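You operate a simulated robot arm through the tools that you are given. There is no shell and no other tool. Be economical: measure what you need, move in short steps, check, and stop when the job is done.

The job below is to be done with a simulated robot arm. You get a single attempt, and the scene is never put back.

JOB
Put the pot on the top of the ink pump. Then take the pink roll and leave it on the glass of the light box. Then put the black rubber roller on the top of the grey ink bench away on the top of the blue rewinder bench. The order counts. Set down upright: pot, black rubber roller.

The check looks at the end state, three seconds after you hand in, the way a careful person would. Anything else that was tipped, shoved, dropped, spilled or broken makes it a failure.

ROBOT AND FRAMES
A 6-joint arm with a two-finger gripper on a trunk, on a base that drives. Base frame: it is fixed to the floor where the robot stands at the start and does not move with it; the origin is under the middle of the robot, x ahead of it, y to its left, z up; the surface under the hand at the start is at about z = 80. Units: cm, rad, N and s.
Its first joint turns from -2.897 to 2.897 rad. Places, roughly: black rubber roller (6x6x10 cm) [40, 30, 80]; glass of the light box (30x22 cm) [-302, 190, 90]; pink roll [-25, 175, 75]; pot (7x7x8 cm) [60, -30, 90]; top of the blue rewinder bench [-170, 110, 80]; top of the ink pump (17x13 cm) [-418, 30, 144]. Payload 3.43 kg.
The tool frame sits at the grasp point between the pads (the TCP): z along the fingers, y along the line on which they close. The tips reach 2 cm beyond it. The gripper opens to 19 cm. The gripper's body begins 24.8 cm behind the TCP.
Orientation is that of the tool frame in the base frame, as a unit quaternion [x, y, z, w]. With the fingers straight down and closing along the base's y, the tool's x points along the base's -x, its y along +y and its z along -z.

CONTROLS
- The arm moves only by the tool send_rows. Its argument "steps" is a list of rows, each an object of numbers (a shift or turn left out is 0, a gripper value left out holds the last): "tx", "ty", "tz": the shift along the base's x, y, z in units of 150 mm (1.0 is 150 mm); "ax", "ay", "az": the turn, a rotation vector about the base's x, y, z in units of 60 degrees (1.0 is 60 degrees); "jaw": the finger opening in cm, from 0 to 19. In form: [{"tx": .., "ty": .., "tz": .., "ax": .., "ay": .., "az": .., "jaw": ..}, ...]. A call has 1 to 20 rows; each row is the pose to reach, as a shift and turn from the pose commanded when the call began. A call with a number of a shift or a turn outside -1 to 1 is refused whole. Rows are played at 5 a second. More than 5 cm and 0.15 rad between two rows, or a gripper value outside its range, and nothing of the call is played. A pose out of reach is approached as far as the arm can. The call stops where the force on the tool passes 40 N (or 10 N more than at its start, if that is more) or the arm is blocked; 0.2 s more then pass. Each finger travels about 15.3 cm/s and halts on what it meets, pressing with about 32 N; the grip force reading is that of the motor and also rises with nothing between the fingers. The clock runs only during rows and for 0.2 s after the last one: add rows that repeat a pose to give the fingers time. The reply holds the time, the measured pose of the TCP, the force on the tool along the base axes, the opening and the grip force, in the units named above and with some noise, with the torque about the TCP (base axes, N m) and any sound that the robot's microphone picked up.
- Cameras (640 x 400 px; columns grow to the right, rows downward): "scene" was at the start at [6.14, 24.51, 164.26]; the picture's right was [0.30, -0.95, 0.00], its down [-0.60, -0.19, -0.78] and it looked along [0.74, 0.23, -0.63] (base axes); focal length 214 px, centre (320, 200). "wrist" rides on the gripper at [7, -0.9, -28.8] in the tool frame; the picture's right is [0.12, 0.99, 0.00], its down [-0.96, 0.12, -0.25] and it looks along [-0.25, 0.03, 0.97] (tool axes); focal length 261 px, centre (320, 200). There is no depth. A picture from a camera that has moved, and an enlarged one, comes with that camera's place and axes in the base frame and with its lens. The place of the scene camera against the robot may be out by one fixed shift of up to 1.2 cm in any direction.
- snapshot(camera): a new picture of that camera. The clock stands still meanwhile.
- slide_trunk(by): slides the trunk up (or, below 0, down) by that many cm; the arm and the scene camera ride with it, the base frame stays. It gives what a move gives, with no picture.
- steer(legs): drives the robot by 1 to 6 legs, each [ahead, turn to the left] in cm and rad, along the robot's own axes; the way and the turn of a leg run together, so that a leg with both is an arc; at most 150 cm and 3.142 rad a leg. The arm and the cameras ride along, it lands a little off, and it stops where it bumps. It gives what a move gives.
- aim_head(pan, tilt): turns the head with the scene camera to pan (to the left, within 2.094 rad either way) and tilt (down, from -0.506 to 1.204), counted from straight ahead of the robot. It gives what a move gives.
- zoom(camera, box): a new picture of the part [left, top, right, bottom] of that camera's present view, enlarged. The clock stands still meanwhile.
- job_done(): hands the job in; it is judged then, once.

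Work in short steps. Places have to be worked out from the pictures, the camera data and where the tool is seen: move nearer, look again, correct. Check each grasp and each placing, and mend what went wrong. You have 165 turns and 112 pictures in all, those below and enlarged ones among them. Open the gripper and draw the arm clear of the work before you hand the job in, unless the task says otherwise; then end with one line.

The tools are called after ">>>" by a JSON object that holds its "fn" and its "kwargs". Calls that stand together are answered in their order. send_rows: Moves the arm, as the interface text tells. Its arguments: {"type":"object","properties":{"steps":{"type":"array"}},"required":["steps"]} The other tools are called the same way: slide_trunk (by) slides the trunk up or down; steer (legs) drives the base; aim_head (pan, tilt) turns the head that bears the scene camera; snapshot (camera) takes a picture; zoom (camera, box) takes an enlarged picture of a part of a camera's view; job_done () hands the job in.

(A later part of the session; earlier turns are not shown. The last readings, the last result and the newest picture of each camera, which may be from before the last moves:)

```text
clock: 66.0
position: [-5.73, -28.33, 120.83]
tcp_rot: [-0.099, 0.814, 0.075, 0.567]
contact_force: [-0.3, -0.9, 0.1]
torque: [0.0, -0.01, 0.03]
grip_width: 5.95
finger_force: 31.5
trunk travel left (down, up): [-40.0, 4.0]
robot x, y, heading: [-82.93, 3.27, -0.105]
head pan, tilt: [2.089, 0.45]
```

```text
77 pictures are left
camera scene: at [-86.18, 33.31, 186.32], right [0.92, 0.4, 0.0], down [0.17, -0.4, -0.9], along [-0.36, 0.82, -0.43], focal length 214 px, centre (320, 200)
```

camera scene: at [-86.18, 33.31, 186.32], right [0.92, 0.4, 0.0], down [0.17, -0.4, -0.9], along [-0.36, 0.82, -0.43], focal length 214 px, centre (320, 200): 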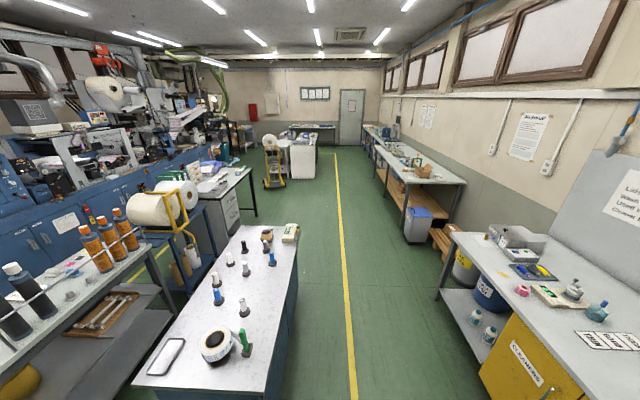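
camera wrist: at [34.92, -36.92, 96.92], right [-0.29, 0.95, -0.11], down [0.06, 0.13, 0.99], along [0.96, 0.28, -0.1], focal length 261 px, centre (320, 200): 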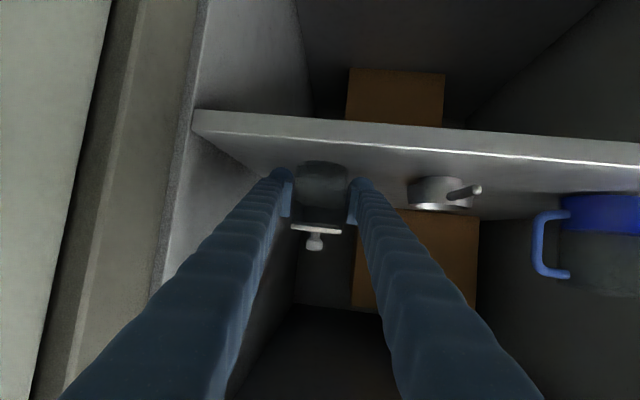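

The pink roll is visible on the grey bench near (-7,172). I'll turn the robot left to face the machine side; the pot at z≈120 clears the benches.

>>> {"fn": "steer", "kwargs": {"legs": [[0, 1.5], [0, 1.5]]}}

>>> {"fn": "aim_head", "kwargs": {"pan": 0.2, "tilt": 0.35}}

>>> {"fn": "snapshot", "kwargs": {"camera": "scene"}}

```text
clock: 71.3
position: [-37.02, 74.32, 121.23]
tcp_rot: [0.6, -0.57, -0.427, -0.365]
contact_force: [-0.2, 0.6, -0.8]
torque: [-0.03, -0.03, 0.0]
grip_width: 5.93
finger_force: 32.4
trunk travel left (down, up): [-40.0, 4.0]
robot x, y, heading: [-74.59, 1.59, 1.318]
head pan, tilt: [2.089, 0.45]
stopped in leg 1: the robot was blocked; the commanded pose is now the measured one
```

```text
clock: 73.1
position: [-36.83, 74.23, 121.23]
tcp_rot: [0.598, -0.572, -0.426, -0.365]
contact_force: [0.1, 0.7, -1.0]
torque: [0.02, 0.01, 0.02]
grip_width: 5.94
finger_force: 32.1
trunk travel left (down, up): [-40.0, 4.0]
robot x, y, heading: [-74.74, 1.11, 1.318]
head pan, tilt: [0.201, 0.351]
```

```text
76 pictures are left
camera scene: at [-94.94, 14.33, 187.23], right [1.0, -0.05, 0.0], down [-0.02, -0.34, -0.94], along [0.05, 0.94, -0.34], focal length 214 px, centre (320, 200)
```

scene: 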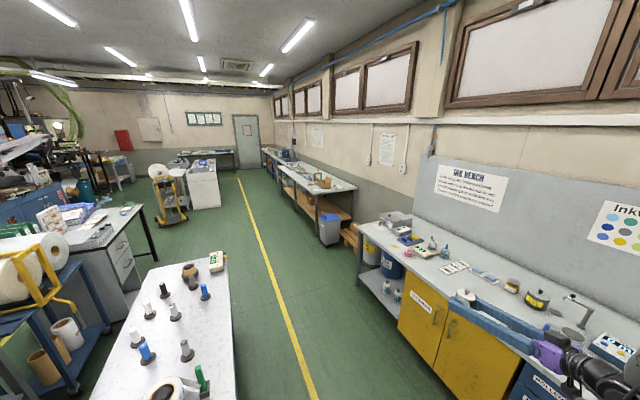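

The robot's rear touched the winder table while turning. I'll move forward 18 cm and then finish the turn.

>>> {"fn": "steer", "kwargs": {"legs": [[18, 0], [0, 1.6]]}}

>>> {"fn": "aim_head", "kwargs": {"pan": 0.3, "tilt": 0.3}}

>>> {"fn": "snapshot", "kwargs": {"camera": "scene"}}

```text
clock: 80.2
position: [-141.54, 61.45, 121.59]
tcp_rot: [0.836, -0.011, -0.547, 0.046]
contact_force: [-0.6, -1.0, -0.6]
torque: [-0.01, -0.05, 0.02]
grip_width: 5.88
finger_force: 31.8
trunk travel left (down, up): [-40.0, 4.0]
robot x, y, heading: [-67.8, 27.87, 2.859]
head pan, tilt: [0.201, 0.351]
heard: snap
stopped in leg 2: the robot was blocked; the commanded pose is now the measured one
```

```text
clock: 80.8
position: [-141.31, 61.51, 121.69]
tcp_rot: [0.835, -0.011, -0.549, 0.045]
contact_force: [0.3, -0.6, -0.3]
torque: [0.08, -0.06, -0.14]
grip_width: 5.85
finger_force: 32.2
trunk travel left (down, up): [-40.0, 4.0]
robot x, y, heading: [-67.71, 27.68, 2.864]
head pan, tilt: [0.3, 0.3]
```

```text
75 pictures are left
camera scene: at [-80.82, 6.85, 187.67], right [-0.02, 1.0, 0.0], down [0.3, 0.01, -0.95], along [-0.95, -0.02, -0.3], focal length 214 px, centre (320, 200)
```

scene: 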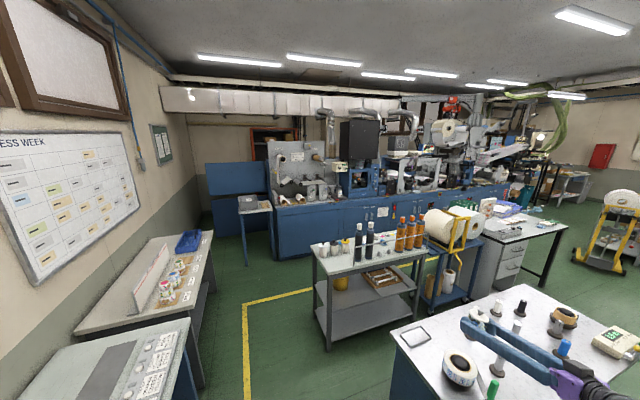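

A snap was heard and the turn was blocked. I'll look at the pot, hand and surroundings closely.

>>> {"fn": "snapshot", "kwargs": {"camera": "wrist"}}

>>> {"fn": "zoom", "kwargs": {"camera": "scene", "box": [380, 260, 640, 400]}}

```text
74 pictures are left
camera wrist: at [-112.18, 63.76, 126.48], right [0.08, -1.0, -0.02], down [-0.15, -0.03, 0.99], along [-0.99, -0.07, -0.15], focal length 261 px, centre (320, 200)
```

wrist: 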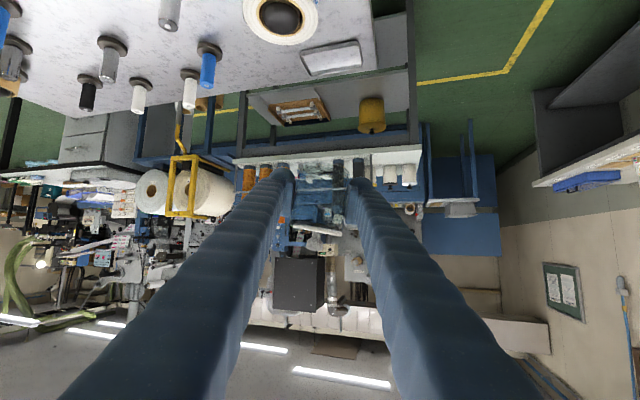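

```text
2.46 times, centred on (510, 330) of scene
camera zoom: at [-80.82, 6.85, 187.67], right [-0.02, 1.0, 0.0], down [0.3, 0.01, -0.95], along [-0.95, -0.02, -0.3], focal length 528 px, centre (-148, -120)
```

zoom: 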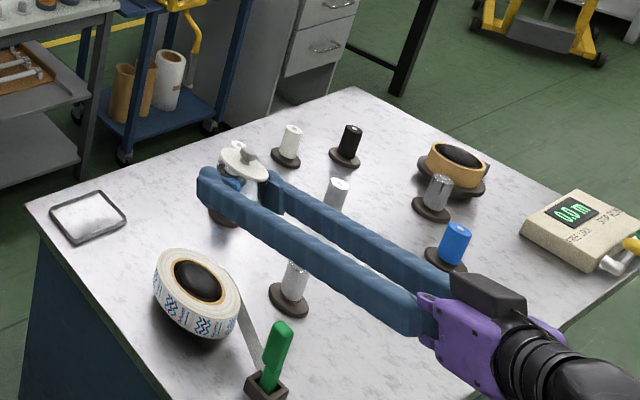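

>>> {"fn": "zoom", "kwargs": {"camera": "wrist", "box": [260, 140, 380, 260]}}

>>> {"fn": "zoom", "kwargs": {"camera": "scene", "box": [450, 300, 520, 350]}}

```text
3.33 times, centred on (320, 200) of wrist
camera zoom: at [-112.18, 63.76, 126.48], right [0.08, -1.0, -0.02], down [-0.15, -0.03, 0.99], along [-0.99, -0.07, -0.15], focal length 869 px, centre (320, 200)
```

zoom: 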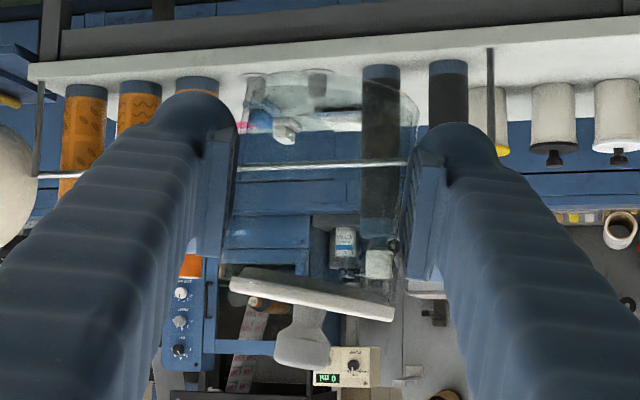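

```text
8.00 times, centred on (485, 325) of scene
camera zoom: at [-80.82, 6.85, 187.67], right [-0.02, 1.0, 0.0], down [0.3, 0.01, -0.95], along [-0.95, -0.02, -0.3], focal length 1716 px, centre (-1000, -800)
```

zoom: 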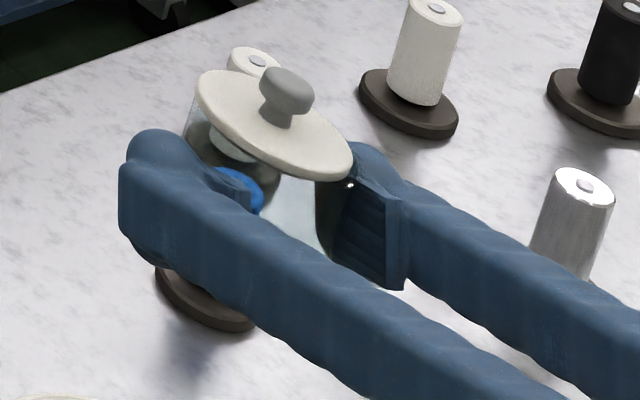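

The pot (glass, lidded) is still held but rolled a bit, and the arm was deflected. I need to find what was hit, so I'll look left/rear.

>>> {"fn": "aim_head", "kwargs": {"pan": 2.09, "tilt": 0.7}}

>>> {"fn": "snapshot", "kwargs": {"camera": "scene"}}

>>> {"fn": "aim_head", "kwargs": {"pan": -2.09, "tilt": 0.7}}

>>> {"fn": "snapshot", "kwargs": {"camera": "scene"}}

```text
clock: 82.6
position: [-141.23, 61.74, 121.64]
tcp_rot: [0.835, -0.012, -0.549, 0.045]
contact_force: [0.0, 0.1, -1.2]
torque: [0.0, 0.0, 0.01]
grip_width: 5.84
finger_force: 32.4
trunk travel left (down, up): [-40.0, 4.0]
robot x, y, heading: [-67.67, 27.51, 2.863]
head pan, tilt: [2.089, 0.7]
```

```text
70 pictures are left
camera scene: at [-69.42, -0.98, 184.1], right [-0.97, -0.24, 0.0], down [-0.15, 0.63, -0.77], along [0.18, -0.74, -0.64], focal length 214 px, centre (320, 200)
```

scene: 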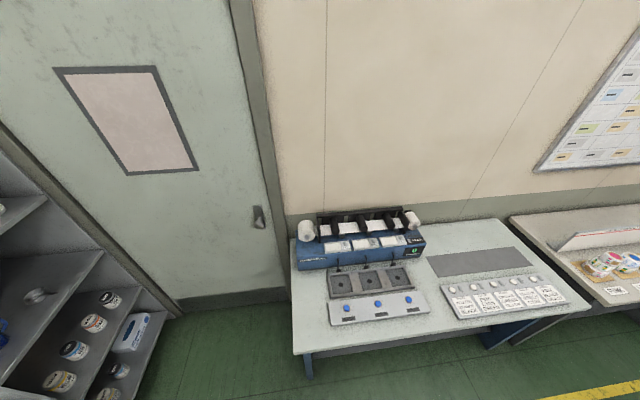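

```text
clock: 86.0
position: [-141.26, 61.72, 121.67]
tcp_rot: [0.835, -0.012, -0.548, 0.045]
contact_force: [0.0, -0.1, 0.3]
torque: [0.02, 0.0, 0.01]
grip_width: 5.82
finger_force: 32.1
trunk travel left (down, up): [-40.0, 4.0]
robot x, y, heading: [-67.23, 27.51, 2.861]
head pan, tilt: [-2.089, 0.7]
```

```text
69 pictures are left
camera scene: at [-65.36, 13.2, 184.1], right [0.7, -0.72, 0.0], down [-0.46, -0.45, -0.77], along [0.55, 0.53, -0.64], focal length 214 px, centre (320, 200)
```

scene: 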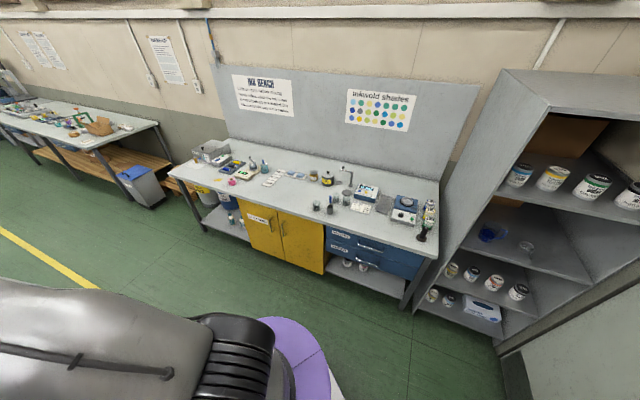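

All benches look undisturbed. Now I'll look toward the machine for the ink pump near (-418,30,144).

>>> {"fn": "aim_head", "kwargs": {"pan": 0.3, "tilt": 0.3}}

>>> {"fn": "zoom", "kwargs": {"camera": "scene", "box": [230, 110, 430, 270]}}

```text
clock: 88.2
position: [-141.3, 61.69, 121.64]
tcp_rot: [0.835, -0.012, -0.549, 0.045]
contact_force: [0.2, 0.3, -0.6]
torque: [-0.01, -0.01, 0.0]
grip_width: 5.81
finger_force: 32.1
trunk travel left (down, up): [-40.0, 4.0]
robot x, y, heading: [-67.53, 27.41, 2.862]
head pan, tilt: [0.3, 0.3]
```

```text
2.50 times, centred on (330, 190) of scene
camera zoom: at [-80.78, 7.07, 187.7], right [-0.02, 1.0, 0.0], down [0.3, 0.01, -0.95], along [-0.95, -0.02, -0.3], focal length 536 px, centre (295, 225)
```

zoom: 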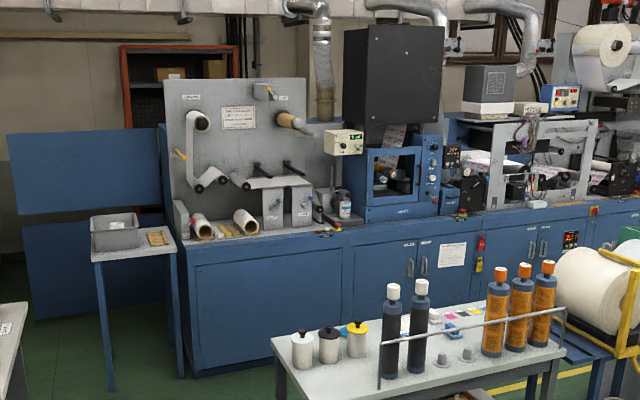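

The pump is the beige box with the display, near (-418,30). The pot has rolled about 10° in the grip, so I'll level it while raising the arm for travel.

>>> {"fn": "slide_trunk", "kwargs": {"by": 4}}

>>> {"fn": "send_rows", "kwargs": {"steps": [{"tz": 0.2, "ax": 0.04}, {"tz": 0.4, "ax": 0.08}, {"tz": 0.6, "ax": 0.12}, {"tz": 0.8, "ax": 0.16}, {"tz": 0.95, "ax": 0.16}]}}

>>> {"fn": "zoom", "kwargs": {"camera": "wrist", "box": [260, 140, 380, 260]}}

>>> {"fn": "zoom", "kwargs": {"camera": "scene", "box": [440, 230, 580, 330]}}

```text
clock: 89.0
position: [-141.17, 61.78, 125.62]
tcp_rot: [0.835, -0.012, -0.548, 0.046]
contact_force: [-0.2, -0.2, -0.7]
torque: [-0.01, 0.0, 0.01]
grip_width: 5.79
finger_force: 31.7
trunk travel left (down, up): [-44.0, 0.0]
robot x, y, heading: [-67.34, 27.31, 2.862]
head pan, tilt: [0.3, 0.3]
```

```text
clock: 90.2
position: [-141.16, 61.73, 139.86]
tcp_rot: [0.836, 0.034, -0.548, -0.024]
contact_force: [0.0, -0.4, -1.0]
torque: [0.01, -0.02, -0.02]
grip_width: 5.8
finger_force: 32.2
trunk travel left (down, up): [-44.0, 0.0]
robot x, y, heading: [-67.6, 27.7, 2.859]
head pan, tilt: [0.3, 0.3]
```

```text
3.33 times, centred on (320, 200) of wrist
camera zoom: at [-112.06, 63.11, 144.98], right [0.08, -0.98, -0.19], down [-0.15, -0.2, 0.97], along [-0.99, -0.05, -0.16], focal length 869 px, centre (320, 200)
```

zoom: 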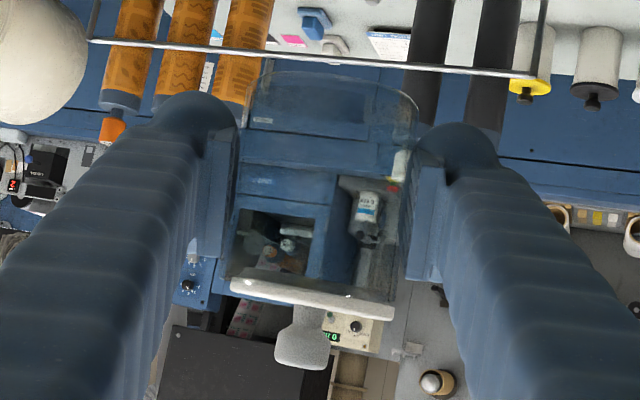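

```text
4.00 times, centred on (510, 280) of scene
camera zoom: at [-80.64, 7.02, 191.71], right [-0.02, 1.0, 0.0], down [0.3, 0.01, -0.96], along [-0.96, -0.02, -0.3], focal length 858 px, centre (-440, -120)
```

zoom: 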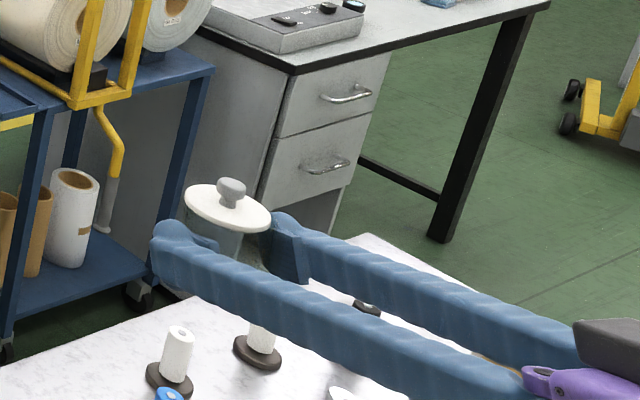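

The pot is now close to level. Next: turn toward the gap between the trolley and the left tables.

>>> {"fn": "steer", "kwargs": {"legs": [[0, 0.35], [0, 0.35]]}}

```text
clock: 93.8
position: [-145.42, 4.96, 139.67]
tcp_rot: [0.771, 0.324, -0.521, 0.168]
contact_force: [0.6, -0.6, -0.9]
torque: [0.02, 0.02, -0.02]
grip_width: 5.81
finger_force: 32.1
trunk travel left (down, up): [-44.0, 0.0]
robot x, y, heading: [-69.45, 31.39, -2.712]
head pan, tilt: [0.3, 0.3]
```

The turn is clean. I'll drive forward through the gap.

>>> {"fn": "steer", "kwargs": {"legs": [[70, 0], [65, 0]]}}

>>> {"fn": "snapshot", "kwargs": {"camera": "scene"}}

```text
clock: 103.2
position: [-266.35, -51.51, 140.02]
tcp_rot: [0.77, 0.328, -0.52, 0.171]
contact_force: [-0.4, 0.0, -0.9]
torque: [0.0, -0.01, -0.02]
grip_width: 5.74
finger_force: 31.6
trunk travel left (down, up): [-44.0, 0.0]
robot x, y, heading: [-190.36, -24.83, -2.704]
head pan, tilt: [0.3, 0.3]
```

```text
65 pictures are left
camera scene: at [-186.58, -48.64, 191.7], right [-0.67, 0.74, 0.0], down [0.22, 0.2, -0.95], along [-0.71, -0.64, -0.3], focal length 214 px, centre (320, 200)
```

scene: 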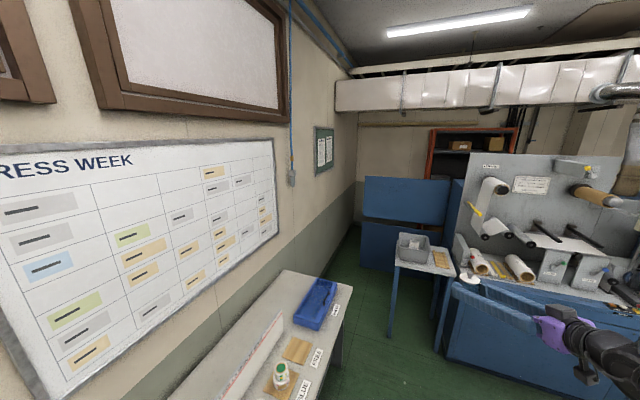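

Still clear. I'll go 84 cm further, then look toward the pump side.

>>> {"fn": "steer", "kwargs": {"legs": [[84, 0], [0, -0.6], [0, -0.62]]}}

>>> {"fn": "snapshot", "kwargs": {"camera": "scene"}}

```text
clock: 113.3
position: [-329.99, -9.97, 140.04]
tcp_rot: [0.832, -0.085, -0.539, -0.102]
contact_force: [0.3, 1.2, -1.4]
torque: [-0.06, 0.08, 0.19]
grip_width: 5.76
finger_force: 31.6
trunk travel left (down, up): [-44.0, 0.0]
robot x, y, heading: [-269.48, -64.89, 2.535]
head pan, tilt: [0.3, 0.3]
stopped in leg 3: the robot was blocked; the commanded pose is now the measured one
```

```text
64 pictures are left
camera scene: at [-288.64, -79.84, 191.73], right [0.31, 0.95, 0.0], down [0.28, -0.09, -0.95], along [-0.91, 0.29, -0.3], focal length 214 px, centre (320, 200)
```

scene: 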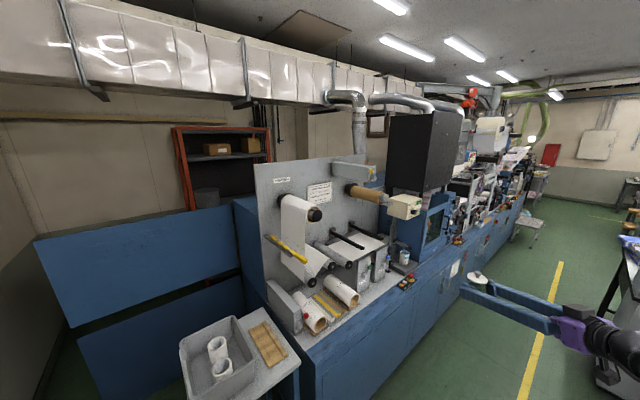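

The rear touched the second table lightly again at the end of the turn. I'll drive forward away and zoom on the pump and on the table behind.

>>> {"fn": "zoom", "kwargs": {"camera": "scene", "box": [340, 150, 500, 270]}}

>>> {"fn": "steer", "kwargs": {"legs": [[30, 0]]}}

>>> {"fn": "aim_head", "kwargs": {"pan": 2.09, "tilt": 0.6}}

>>> {"fn": "snapshot", "kwargs": {"camera": "scene"}}

```text
3.33 times, centred on (420, 210) of scene
camera zoom: at [-288.64, -79.84, 191.73], right [0.31, 0.95, 0.0], down [0.28, -0.09, -0.95], along [-0.91, 0.29, -0.3], focal length 715 px, centre (-13, 167)
```

zoom: 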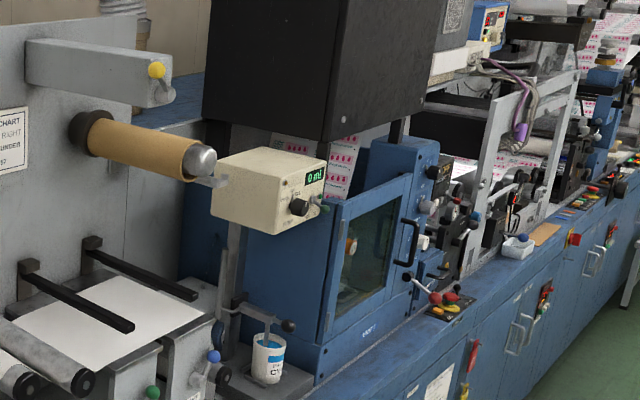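

```text
clock: 115.9
position: [-353.87, 7.1, 140.14]
tcp_rot: [0.832, -0.087, -0.538, -0.104]
contact_force: [0.0, 0.5, -1.0]
torque: [-0.01, -0.01, -0.01]
grip_width: 5.77
finger_force: 32.3
trunk travel left (down, up): [-44.0, 0.0]
robot x, y, heading: [-293.53, -48.41, 2.526]
head pan, tilt: [0.3, 0.3]
```

```text
clock: 117.7
position: [-353.67, 7.11, 140.12]
tcp_rot: [0.832, -0.087, -0.538, -0.104]
contact_force: [0.0, 0.0, 0.0]
torque: [0.01, -0.03, -0.02]
grip_width: 5.78
finger_force: 31.9
trunk travel left (down, up): [-44.0, 0.0]
robot x, y, heading: [-294.01, -48.41, 2.524]
head pan, tilt: [2.089, 0.6]
```

```text
62 pictures are left
camera scene: at [-304.98, -74.75, 188.96], right [-0.99, 0.1, 0.0], down [0.06, 0.56, -0.83], along [-0.08, -0.82, -0.56], focal length 214 px, centre (320, 200)
```

scene: 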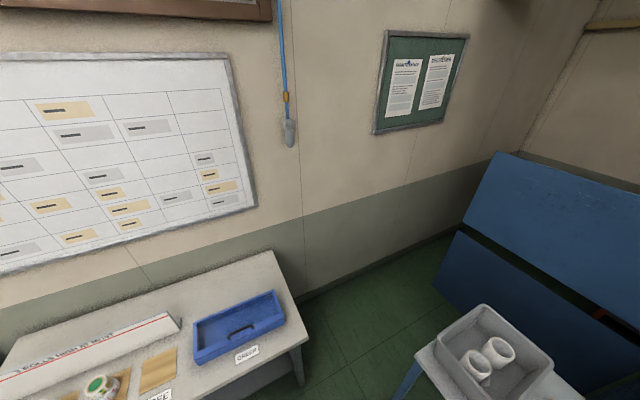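

The table is intact. The pump top centre triangulates to about (-416,28), z 144. I'll reposition to approach it obliquely from the left with room to spare: sidestep a little, then face it.

>>> {"fn": "steer", "kwargs": {"legs": [[0, -0.72], [23, 0], [0, 0.95]]}}

>>> {"fn": "aim_head", "kwargs": {"pan": 0.2, "tilt": 0.3}}

>>> {"fn": "snapshot", "kwargs": {"camera": "scene"}}

```text
clock: 126.4
position: [-371.4, 12.65, 140.11]
tcp_rot: [0.836, 0.02, -0.547, -0.034]
contact_force: [0.8, 0.5, -1.1]
torque: [0.01, -0.01, -0.02]
grip_width: 5.77
finger_force: 32.2
trunk travel left (down, up): [-44.0, 0.0]
robot x, y, heading: [-298.61, -23.24, 2.786]
head pan, tilt: [2.089, 0.6]
```

```text
clock: 128.2
position: [-371.4, 12.73, 140.31]
tcp_rot: [0.836, 0.019, -0.547, -0.035]
contact_force: [0.4, 0.9, -0.9]
torque: [-0.02, 0.03, 0.04]
grip_width: 5.78
finger_force: 31.9
trunk travel left (down, up): [-44.0, 0.0]
robot x, y, heading: [-298.68, -23.11, 2.78]
head pan, tilt: [0.201, 0.3]
```

```text
61 pictures are left
camera scene: at [-313.21, -41.72, 191.71], right [0.16, 0.99, 0.0], down [0.29, -0.05, -0.96], along [-0.94, 0.15, -0.3], focal length 214 px, centre (320, 200)
```

scene: 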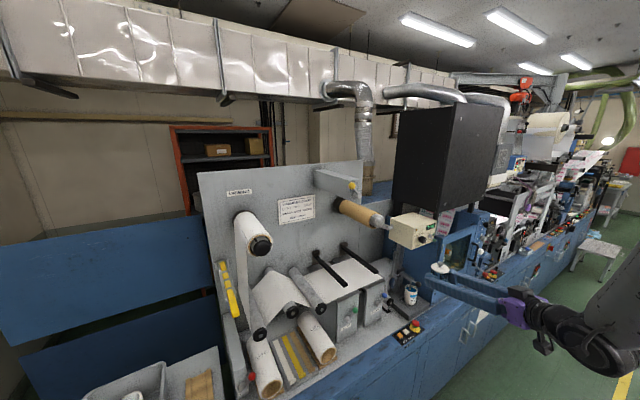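

>>> {"fn": "zoom", "kwargs": {"camera": "scene", "box": [340, 170, 500, 290]}}

>>> {"fn": "snapshot", "kwargs": {"camera": "wrist"}}

```text
3.33 times, centred on (420, 230) of scene
camera zoom: at [-313.21, -41.72, 191.71], right [0.16, 0.99, 0.0], down [0.29, -0.05, -0.96], along [-0.94, 0.15, -0.3], focal length 715 px, centre (-13, 100)
```

zoom: 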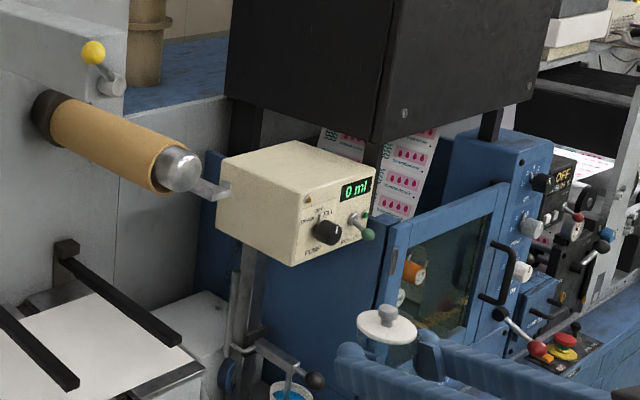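

```text
59 pictures are left
camera wrist: at [-342.26, 12.92, 145.24], right [0.04, -0.98, -0.19], down [-0.16, -0.19, 0.97], along [-0.99, -0.01, -0.16], focal length 261 px, centre (320, 200)
```

wrist: 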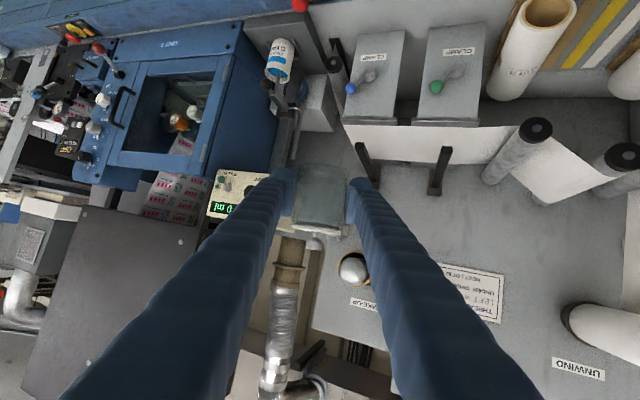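

The pump top is centred near (-416.6,28.6). The hood is to its right and behind, and a mandrel end sits on its left, so the frontal approach is open. I'll raise the pot well above z 144 first, then drive closer.

>>> {"fn": "send_rows", "kwargs": {"steps": [{"tz": 0.25}, {"tz": 0.5}, {"tz": 0.75}, {"tz": 1.0}, {"tz": 1.0}]}}

>>> {"fn": "steer", "kwargs": {"legs": [[33, 0]]}}

>>> {"fn": "zoom", "kwargs": {"camera": "scene", "box": [300, 120, 540, 300]}}

>>> {"fn": "snapshot", "kwargs": {"camera": "wrist"}}

```text
clock: 129.4
position: [-371.57, 12.86, 155.32]
tcp_rot: [0.836, 0.019, -0.547, -0.035]
contact_force: [-1.1, 0.9, -0.7]
torque: [0.01, -0.01, 0.01]
grip_width: 5.77
finger_force: 32.1
trunk travel left (down, up): [-44.0, 0.0]
robot x, y, heading: [-298.85, -23.31, 2.778]
head pan, tilt: [0.201, 0.3]
```

```text
clock: 132.3
position: [-403.24, 24.96, 155.45]
tcp_rot: [0.837, 0.018, -0.546, -0.035]
contact_force: [-0.2, 0.5, -0.4]
torque: [0.0, 0.0, 0.01]
grip_width: 5.76
finger_force: 32.2
trunk travel left (down, up): [-44.0, 0.0]
robot x, y, heading: [-329.92, -11.01, 2.778]
head pan, tilt: [0.201, 0.3]
```

```text
2.22 times, centred on (420, 210) of scene
camera zoom: at [-345.01, -29.64, 191.7], right [0.16, 0.99, 0.0], down [0.29, -0.05, -0.95], along [-0.94, 0.16, -0.3], focal length 477 px, centre (98, 178)
```

zoom: 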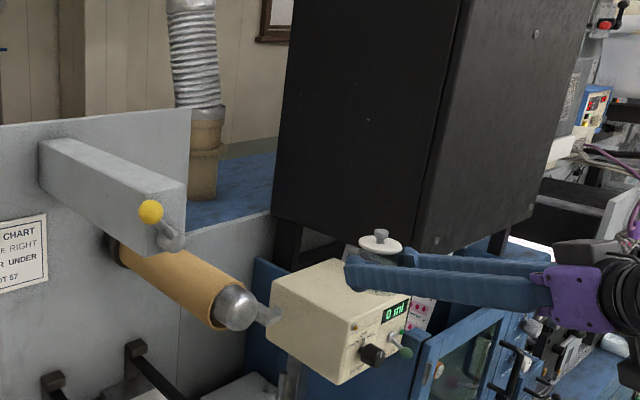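

```text
57 pictures are left
camera wrist: at [-374.11, 25.14, 160.42], right [0.04, -0.98, -0.19], down [-0.16, -0.19, 0.97], along [-0.99, -0.01, -0.16], focal length 261 px, centre (320, 200)
```

wrist: 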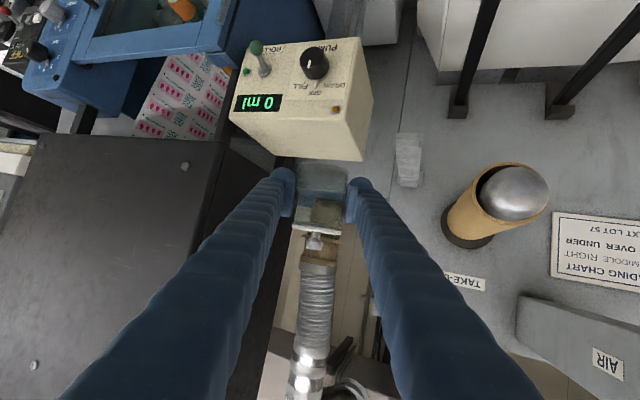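

Scene and wrist views agree the pump top centre is about (-417,29.5), and the pot has crept about 2.5 cm outward toward the fingertips. I'll move it over the centre gently.

>>> {"fn": "send_rows", "kwargs": {"steps": [{"tx": -0.15, "ty": 0.04}, {"tx": -0.32, "ty": 0.09}, {"tx": -0.49, "ty": 0.14}, {"tx": -0.65, "ty": 0.18}, {"tx": -0.69, "ty": 0.2}]}}

>>> {"fn": "zoom", "kwargs": {"camera": "scene", "box": [380, 200, 500, 290]}}

>>> {"fn": "zoom", "kwargs": {"camera": "wrist", "box": [230, 100, 410, 280]}}

```text
clock: 133.5
position: [-413.55, 27.78, 155.36]
tcp_rot: [0.836, 0.018, -0.547, -0.035]
contact_force: [0.4, 0.1, -1.3]
torque: [0.0, -0.04, 0.0]
grip_width: 5.75
finger_force: 32.4
trunk travel left (down, up): [-44.0, 0.0]
robot x, y, heading: [-330.51, -11.43, 2.774]
head pan, tilt: [0.201, 0.3]
```

```text
4.44 times, centred on (440, 245) of scene
camera zoom: at [-344.95, -29.66, 191.7], right [0.16, 0.99, 0.0], down [0.29, -0.05, -0.96], along [-0.94, 0.16, -0.3], focal length 953 px, centre (-213, 0)
```

zoom: 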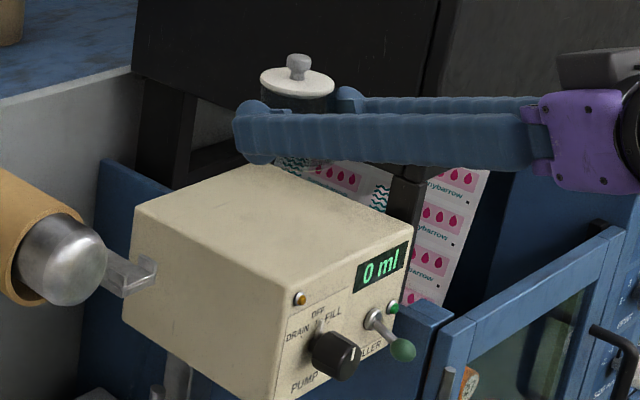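

```text
2.22 times, centred on (320, 190) of wrist
camera zoom: at [-384.42, 28.09, 160.45], right [0.04, -0.98, -0.19], down [-0.16, -0.19, 0.97], along [-0.99, -0.01, -0.16], focal length 579 px, centre (320, 222)
```

zoom: 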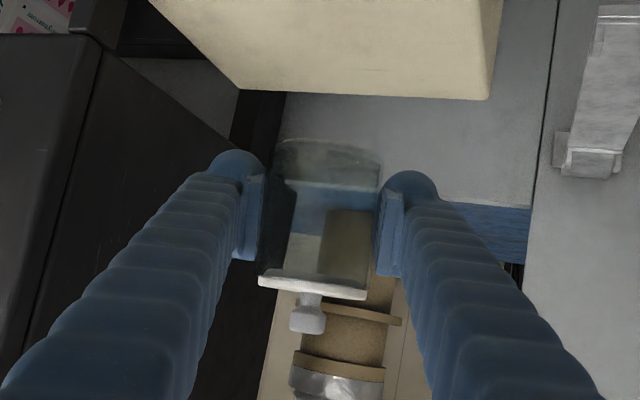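

The pot is over the pump within about 1 cm and roughly level. I'll lower 5 cm, then check the gap.

>>> {"fn": "send_rows", "kwargs": {"steps": [{"tx": 0.03, "tz": -0.1}, {"tx": 0.06, "tz": -0.2}, {"tx": 0.06, "tz": -0.28}, {"tx": 0.06, "tz": -0.34}]}}

>>> {"fn": "zoom", "kwargs": {"camera": "scene", "box": [390, 200, 490, 275]}}

>>> {"fn": "zoom", "kwargs": {"camera": "wrist", "box": [230, 100, 410, 280]}}

```text
clock: 134.5
position: [-412.62, 27.87, 150.38]
tcp_rot: [0.836, 0.018, -0.547, -0.036]
contact_force: [-0.1, 0.4, -1.5]
torque: [-0.03, -0.01, 0.02]
grip_width: 5.75
finger_force: 32.3
trunk travel left (down, up): [-44.0, 0.0]
robot x, y, heading: [-330.27, -11.32, 2.777]
head pan, tilt: [0.201, 0.3]
```

```text
5.33 times, centred on (440, 238) of scene
camera zoom: at [-344.97, -29.63, 191.7], right [0.16, 0.99, 0.0], down [0.29, -0.05, -0.95], along [-0.94, 0.16, -0.3], focal length 1144 px, centre (-320, 0)
```

zoom: 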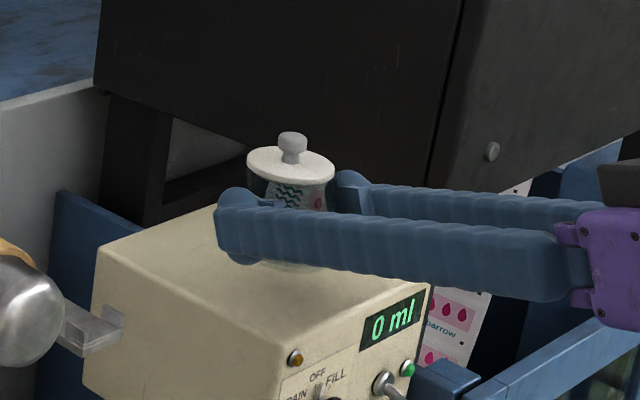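

```text
2.22 times, centred on (320, 190) of wrist
camera zoom: at [-383.51, 28.14, 155.42], right [0.04, -0.98, -0.19], down [-0.16, -0.19, 0.97], along [-0.99, -0.01, -0.16], focal length 579 px, centre (320, 222)
```

zoom: 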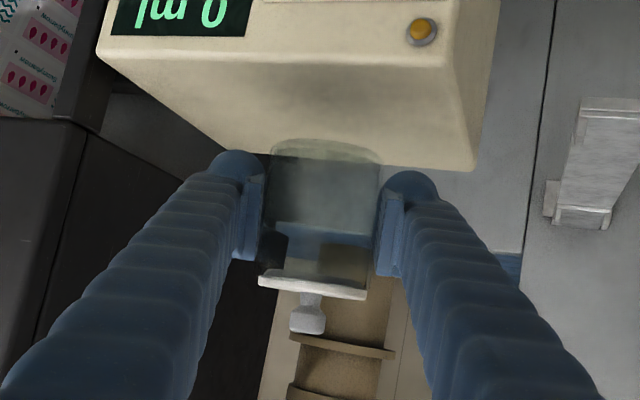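

Depth is good; I'll shift about 0.8 cm in y and lower in small increments, watching the force.

>>> {"fn": "send_rows", "kwargs": {"steps": [{"ty": 0.05, "tz": -0.03}, {"ty": 0.05, "tz": -0.06}, {"ty": 0.05, "tz": -0.09}, {"ty": 0.05, "tz": -0.09}]}}

>>> {"fn": "zoom", "kwargs": {"camera": "wrist", "box": [230, 100, 410, 280]}}

```text
clock: 135.5
position: [-412.61, 28.51, 148.97]
tcp_rot: [0.836, 0.018, -0.548, -0.036]
contact_force: [0.5, 0.2, 0.4]
torque: [-0.02, 0.03, 0.0]
grip_width: 5.78
finger_force: 32.0
trunk travel left (down, up): [-44.0, 0.0]
robot x, y, heading: [-330.45, -11.32, 2.779]
head pan, tilt: [0.201, 0.3]
```

```text
2.22 times, centred on (320, 190) of wrist
camera zoom: at [-383.43, 28.83, 154.07], right [0.04, -0.98, -0.19], down [-0.16, -0.19, 0.97], along [-0.99, -0.01, -0.16], focal length 579 px, centre (320, 222)
```

zoom: 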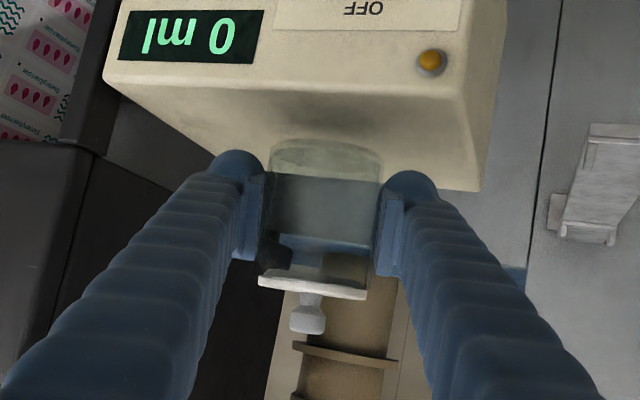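

>>> {"fn": "send_rows", "kwargs": {"steps": [{"tz": -0.015}, {"tz": -0.03}, {"tz": -0.03}]}}

>>> {"fn": "send_rows", "kwargs": {"steps": [{"tz": -0.015}, {"tz": -0.03}, {"tz": -0.03}]}}

>>> {"fn": "zoom", "kwargs": {"camera": "wrist", "box": [230, 100, 410, 280]}}

```text
clock: 136.3
position: [-412.65, 28.64, 148.55]
tcp_rot: [0.836, 0.018, -0.547, -0.036]
contact_force: [0.0, -0.1, 0.0]
torque: [0.01, 0.01, -0.01]
grip_width: 5.71
finger_force: 31.9
trunk travel left (down, up): [-44.0, 0.0]
robot x, y, heading: [-329.92, -10.99, 2.773]
head pan, tilt: [0.201, 0.3]
```

```text
clock: 137.1
position: [-412.57, 28.67, 148.2]
tcp_rot: [0.836, 0.017, -0.547, -0.036]
contact_force: [0.5, 0.4, 0.3]
torque: [0.0, 0.01, -0.01]
grip_width: 5.77
finger_force: 31.7
trunk travel left (down, up): [-44.0, 0.0]
robot x, y, heading: [-330.61, -11.42, 2.777]
head pan, tilt: [0.201, 0.3]
```

```text
2.22 times, centred on (320, 190) of wrist
camera zoom: at [-383.51, 28.89, 153.18], right [0.04, -0.98, -0.19], down [-0.16, -0.19, 0.97], along [-0.99, -0.01, -0.16], focal length 579 px, centre (320, 222)
```

zoom: 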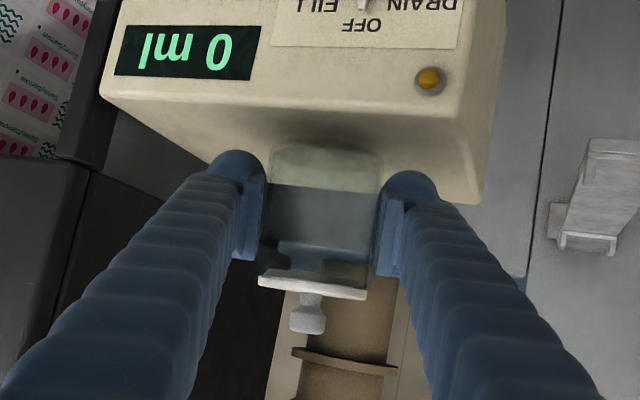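

Contact shadow is forming. One more small lowering while checking whether the lid shifts relative to the fingers.

>>> {"fn": "send_rows", "kwargs": {"steps": [{"tz": -0.02}, {"tz": -0.04}, {"tz": -0.04}]}}

>>> {"fn": "zoom", "kwargs": {"camera": "wrist", "box": [230, 100, 410, 280]}}

>>> {"fn": "zoom", "kwargs": {"camera": "scene", "box": [390, 200, 490, 275]}}

```text
clock: 137.9
position: [-412.54, 28.6, 147.52]
tcp_rot: [0.836, 0.018, -0.548, -0.036]
contact_force: [-0.5, -0.7, 3.2]
torque: [-0.05, 0.12, -0.03]
grip_width: 5.75
finger_force: 31.2
trunk travel left (down, up): [-44.0, 0.0]
robot x, y, heading: [-330.08, -11.38, 2.779]
head pan, tilt: [0.201, 0.3]
```

```text
2.22 times, centred on (320, 190) of wrist
camera zoom: at [-383.51, 28.9, 152.54], right [0.04, -0.98, -0.19], down [-0.16, -0.19, 0.97], along [-0.99, -0.01, -0.16], focal length 579 px, centre (320, 222)
```

zoom: 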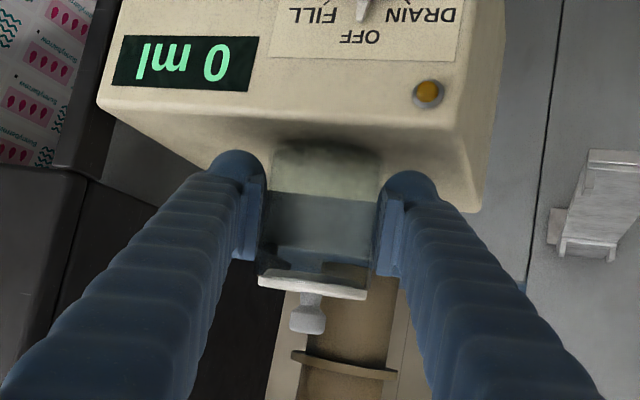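

```text
5.33 times, centred on (440, 238) of scene
camera zoom: at [-344.93, -29.67, 191.71], right [0.16, 0.99, 0.0], down [0.29, -0.05, -0.96], along [-0.94, 0.16, -0.3], focal length 1144 px, centre (-320, 0)
```

zoom: 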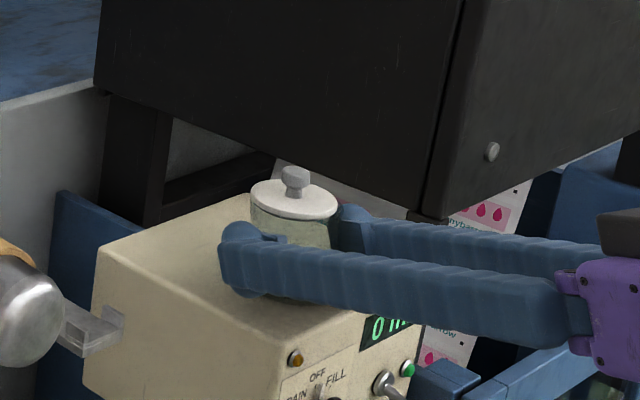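

Contact confirmed (3.2 N). I'll open gently and look before withdrawing.

>>> {"fn": "send_rows", "kwargs": {"steps": [{"jaw": 6.2}, {"jaw": 7}, {"jaw": 8}, {"jaw": 8.6}, {"jaw": 8.6}]}}

>>> {"fn": "zoom", "kwargs": {"camera": "wrist", "box": [230, 100, 410, 280]}}

```text
clock: 139.1
position: [-412.68, 28.67, 147.46]
tcp_rot: [0.836, 0.019, -0.547, -0.035]
contact_force: [-0.2, 0.1, 0.0]
torque: [-0.01, -0.02, 0.01]
grip_width: 8.6
finger_force: 0.0
trunk travel left (down, up): [-44.0, 0.0]
robot x, y, heading: [-330.31, -11.39, 2.773]
head pan, tilt: [0.201, 0.3]
```

```text
2.22 times, centred on (320, 190) of wrist
camera zoom: at [-383.51, 28.9, 152.5], right [0.04, -0.98, -0.19], down [-0.16, -0.19, 0.97], along [-0.99, -0.01, -0.16], focal length 579 px, centre (320, 222)
```

zoom: 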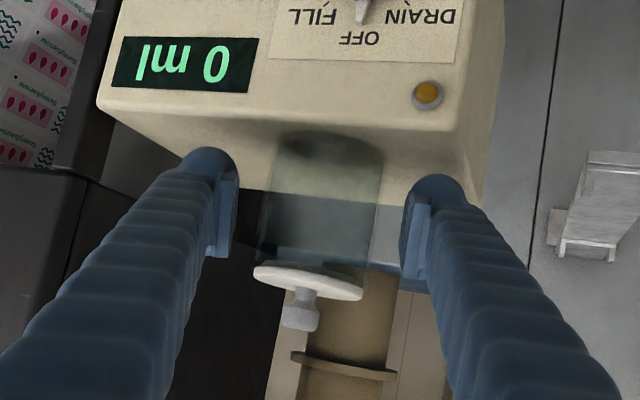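

The pot stands upright and fully on the pump top. I'll withdraw straight back.

>>> {"fn": "send_rows", "kwargs": {"steps": [{"tx": 0.2, "ty": -0.008, "tz": 0.02}, {"tx": 0.45, "ty": -0.018, "tz": 0.04}, {"tx": 0.7, "ty": -0.028, "tz": 0.06}, {"tx": 0.95, "ty": -0.04, "tz": 0.08}]}}

>>> {"fn": "zoom", "kwargs": {"camera": "scene", "box": [380, 190, 520, 290]}}

```text
clock: 140.1
position: [-398.01, 28.25, 148.85]
tcp_rot: [0.836, 0.018, -0.548, -0.036]
contact_force: [-0.2, -0.3, 0.3]
torque: [0.04, 0.0, -0.02]
grip_width: 8.61
finger_force: 0.1
trunk travel left (down, up): [-44.0, 0.0]
robot x, y, heading: [-330.08, -11.42, 2.781]
head pan, tilt: [0.201, 0.3]
```

```text
4.00 times, centred on (450, 240) of scene
camera zoom: at [-344.77, -29.69, 191.72], right [0.16, 0.99, 0.0], down [0.29, -0.05, -0.96], along [-0.94, 0.16, -0.3], focal length 858 px, centre (-200, 40)
```

zoom: 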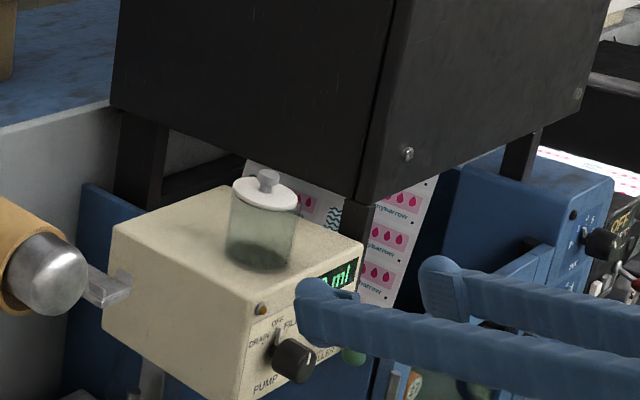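

The pot is upright on the pump with its lid on. Next I'll back off and fold the tool to point down for travel.

>>> {"fn": "steer", "kwargs": {"legs": [[-28, 0]]}}

>>> {"fn": "send_rows", "kwargs": {"steps": [{"tx": 0.2, "tz": -0.14, "ay": -0.11, "az": -0.009}, {"tx": 0.4, "tz": -0.28, "ay": -0.22, "az": -0.017}, {"tx": 0.6, "tz": -0.42, "ay": -0.33, "az": -0.026}, {"tx": 0.8, "tz": -0.56, "ay": -0.44, "az": -0.034}, {"tx": 1.0, "tz": -0.7, "ay": -0.554, "az": -0.043}]}}

>>> {"fn": "send_rows", "kwargs": {"steps": [{"tx": 0.2, "tz": -0.14, "ay": -0.11, "az": -0.009}, {"tx": 0.4, "tz": -0.28, "ay": -0.22, "az": -0.017}, {"tx": 0.6, "tz": -0.42, "ay": -0.33, "az": -0.026}, {"tx": 0.8, "tz": -0.56, "ay": -0.44, "az": -0.034}, {"tx": 1.0, "tz": -0.7, "ay": -0.554, "az": -0.043}]}}

```text
clock: 142.5
position: [-372.46, 18.32, 148.84]
tcp_rot: [0.836, 0.019, -0.548, -0.035]
contact_force: [-0.4, -0.5, 0.6]
torque: [0.0, 0.01, -0.05]
grip_width: 8.61
finger_force: 0.1
trunk travel left (down, up): [-44.0, 0.0]
robot x, y, heading: [-304.31, -21.35, 2.777]
head pan, tilt: [0.201, 0.3]
```

```text
clock: 143.7
position: [-357.7, 18.37, 138.63]
tcp_rot: [0.958, 0.009, -0.284, -0.041]
contact_force: [-0.1, 0.0, -0.4]
torque: [-0.02, 0.05, 0.0]
grip_width: 8.61
finger_force: 0.0
trunk travel left (down, up): [-44.0, 0.0]
robot x, y, heading: [-304.54, -20.66, 2.781]
head pan, tilt: [0.201, 0.3]
```

```text
clock: 144.9
position: [-342.59, 18.43, 127.68]
tcp_rot: [0.999, -0.001, 0.004, -0.043]
contact_force: [-0.1, 0.0, 0.6]
torque: [-0.08, -0.1, -0.01]
grip_width: 8.62
finger_force: 0.0
trunk travel left (down, up): [-44.0, 0.0]
robot x, y, heading: [-304.62, -21.01, 2.776]
head pan, tilt: [0.201, 0.3]
```

The tool is down and the arm compact. I'll retrace the route back around the trolley.

>>> {"fn": "steer", "kwargs": {"legs": [[0, -0.976], [-43, 0], [0, -1.37]]}}

>>> {"fn": "send_rows", "kwargs": {"steps": [{"tz": 0.0}]}}

```text
clock: 155.1
position: [-247.09, -32.4, 127.74]
tcp_rot: [-0.641, 0.766, -0.033, 0.024]
contact_force: [1.1, 0.6, -1.1]
torque: [0.02, 0.32, -0.03]
grip_width: 8.61
finger_force: 0.0
trunk travel left (down, up): [-44.0, 0.0]
robot x, y, heading: [-299.65, -59.87, 0.992]
head pan, tilt: [0.201, 0.3]
stopped in leg 3: the robot was blocked; the commanded pose is now the measured one
```

```text
clock: 155.5
position: [-247.49, -32.38, 127.9]
tcp_rot: [-0.641, 0.767, -0.034, 0.025]
contact_force: [0.1, 0.4, 0.3]
torque: [-0.07, 0.08, 0.01]
grip_width: 8.62
finger_force: 0.0
trunk travel left (down, up): [-44.0, 0.0]
robot x, y, heading: [-299.33, -59.43, 0.993]
head pan, tilt: [0.201, 0.3]
```

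Blocked again partway through the turn. Let me look to find out what it touches.

>>> {"fn": "aim_head", "kwargs": {"pan": -0.6, "tilt": 0.8}}

>>> {"fn": "snapshot", "kwargs": {"camera": "scene"}}

>>> {"fn": "snapshot", "kwargs": {"camera": "wrist"}}

```text
clock: 156.6
position: [-247.46, -32.32, 127.95]
tcp_rot: [-0.641, 0.767, -0.034, 0.025]
contact_force: [0.3, -0.2, 0.2]
torque: [-0.05, -0.02, -0.02]
grip_width: 8.64
finger_force: 0.1
trunk travel left (down, up): [-44.0, 0.0]
robot x, y, heading: [-299.55, -59.0, 0.992]
head pan, tilt: [-0.6, 0.799]
```

```text
46 pictures are left
camera scene: at [-310.57, -46.0, 187.27], right [0.38, -0.92, 0.0], down [-0.66, -0.27, -0.7], along [0.64, 0.27, -0.72], focal length 214 px, centre (320, 200)
```

scene: 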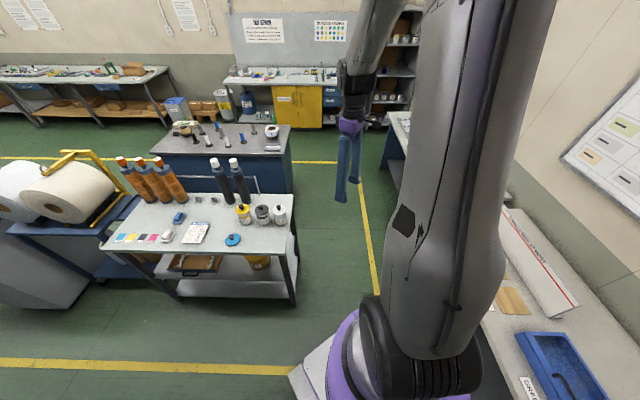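

```text
45 pictures are left
camera wrist: at [-250.45, -38.8, 156.64], right [-0.99, 0.06, -0.08], down [0.04, 0.97, 0.23], along [0.1, 0.23, -0.97], focal length 261 px, centre (320, 200)
```

wrist: 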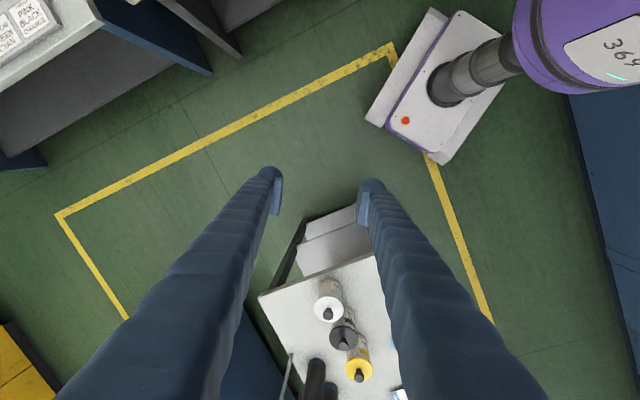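

Nothing visible is touching the base. I'll level the tool and try the rest of the turn again.

>>> {"fn": "steer", "kwargs": {"legs": [[0, -0.5]]}}

```text
clock: 159.1
position: [-240.6, -60.6, 127.97]
tcp_rot: [-0.428, 0.903, -0.04, 0.016]
contact_force: [1.2, 0.5, 0.8]
torque: [-0.01, 0.02, -0.01]
grip_width: 8.61
finger_force: 0.0
trunk travel left (down, up): [-44.0, 0.0]
robot x, y, heading: [-300.31, -56.8, 0.486]
head pan, tilt: [-0.6, 0.799]
```

That turn went through. I'll drive back along the corridor past the trolley.

>>> {"fn": "steer", "kwargs": {"legs": [[0, -0.12], [120, 0], [110, 0]]}}

```text
clock: 175.3
position: [-28.81, 18.67, 127.93]
tcp_rot: [-0.384, 0.923, -0.04, 0.014]
contact_force: [0.1, -0.4, 0.4]
torque: [-0.04, 0.03, 0.02]
grip_width: 8.6
finger_force: 0.0
trunk travel left (down, up): [-44.0, 0.0]
robot x, y, heading: [-88.14, 28.71, 0.386]
head pan, tilt: [-0.6, 0.799]
```

I'm back in the open area. Now I'll turn up the aisle toward the pink roll.

>>> {"fn": "steer", "kwargs": {"legs": [[0, 0.54], [0, 0.54], [110, 0]]}}

>>> {"fn": "aim_head", "kwargs": {"pan": -0.6, "tilt": 0.7}}

>>> {"fn": "snapshot", "kwargs": {"camera": "scene"}}

```text
clock: 187.4
position: [-41.66, 187.9, 127.99]
tcp_rot: [0.807, -0.589, 0.028, -0.032]
contact_force: [0.4, -0.1, 0.3]
torque: [-0.02, 0.02, -0.01]
grip_width: 8.59
finger_force: 0.1
trunk travel left (down, up): [-44.0, 0.0]
robot x, y, heading: [-76.61, 140.16, 1.477]
head pan, tilt: [-0.6, 0.799]
```

```text
clock: 188.1
position: [-41.53, 187.87, 128.04]
tcp_rot: [0.808, -0.588, 0.027, -0.033]
contact_force: [0.6, -0.6, 0.2]
torque: [0.05, 0.02, 0.0]
grip_width: 8.61
finger_force: 0.1
trunk travel left (down, up): [-44.0, 0.0]
robot x, y, heading: [-76.71, 140.03, 1.481]
head pan, tilt: [-0.6, 0.7]
```

```text
44 pictures are left
camera scene: at [-92.22, 146.66, 188.09], right [0.77, -0.64, 0.0], down [-0.41, -0.5, -0.76], along [0.49, 0.59, -0.64], focal length 214 px, centre (320, 200)
```

scene: 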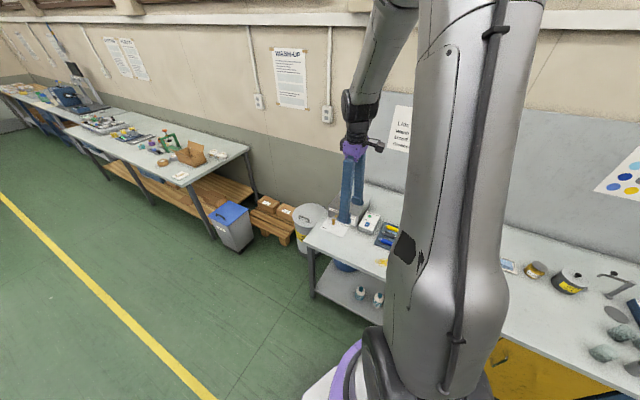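

The arm hides the roll. I'll turn the robot right so the roll sits left of the arm in view.

>>> {"fn": "steer", "kwargs": {"legs": [[0, -0.62], [0, -0.62]]}}

>>> {"fn": "aim_head", "kwargs": {"pan": 0.2, "tilt": 0.75}}

>>> {"fn": "snapshot", "kwargs": {"camera": "scene"}}

```text
clock: 193.5
position: [-21.82, 119.68, 128.23]
tcp_rot: [-0.296, 0.954, -0.042, 0.013]
contact_force: [-1.0, -1.4, -0.3]
torque: [0.27, -0.19, 0.02]
grip_width: 8.61
finger_force: 0.1
trunk travel left (down, up): [-44.0, 0.0]
robot x, y, heading: [-79.03, 146.1, 0.21]
head pan, tilt: [-0.6, 0.7]
```

```text
clock: 194.7
position: [-21.36, 119.97, 128.18]
tcp_rot: [-0.295, 0.954, -0.042, 0.011]
contact_force: [-0.6, 0.7, 1.2]
torque: [-0.28, -0.03, -0.02]
grip_width: 8.61
finger_force: 0.1
trunk travel left (down, up): [-44.0, 0.0]
robot x, y, heading: [-78.81, 145.75, 0.214]
head pan, tilt: [0.201, 0.75]
```

```text
43 pictures are left
camera scene: at [-77.36, 170.03, 187.61], right [0.4, -0.92, 0.0], down [-0.63, -0.27, -0.73], along [0.67, 0.29, -0.68], focal length 214 px, centre (320, 200)
```

scene: 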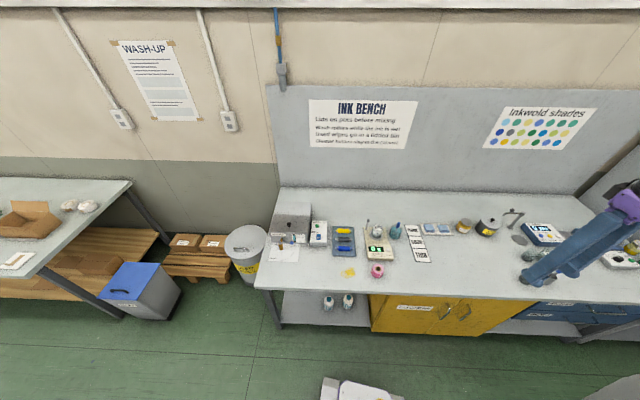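

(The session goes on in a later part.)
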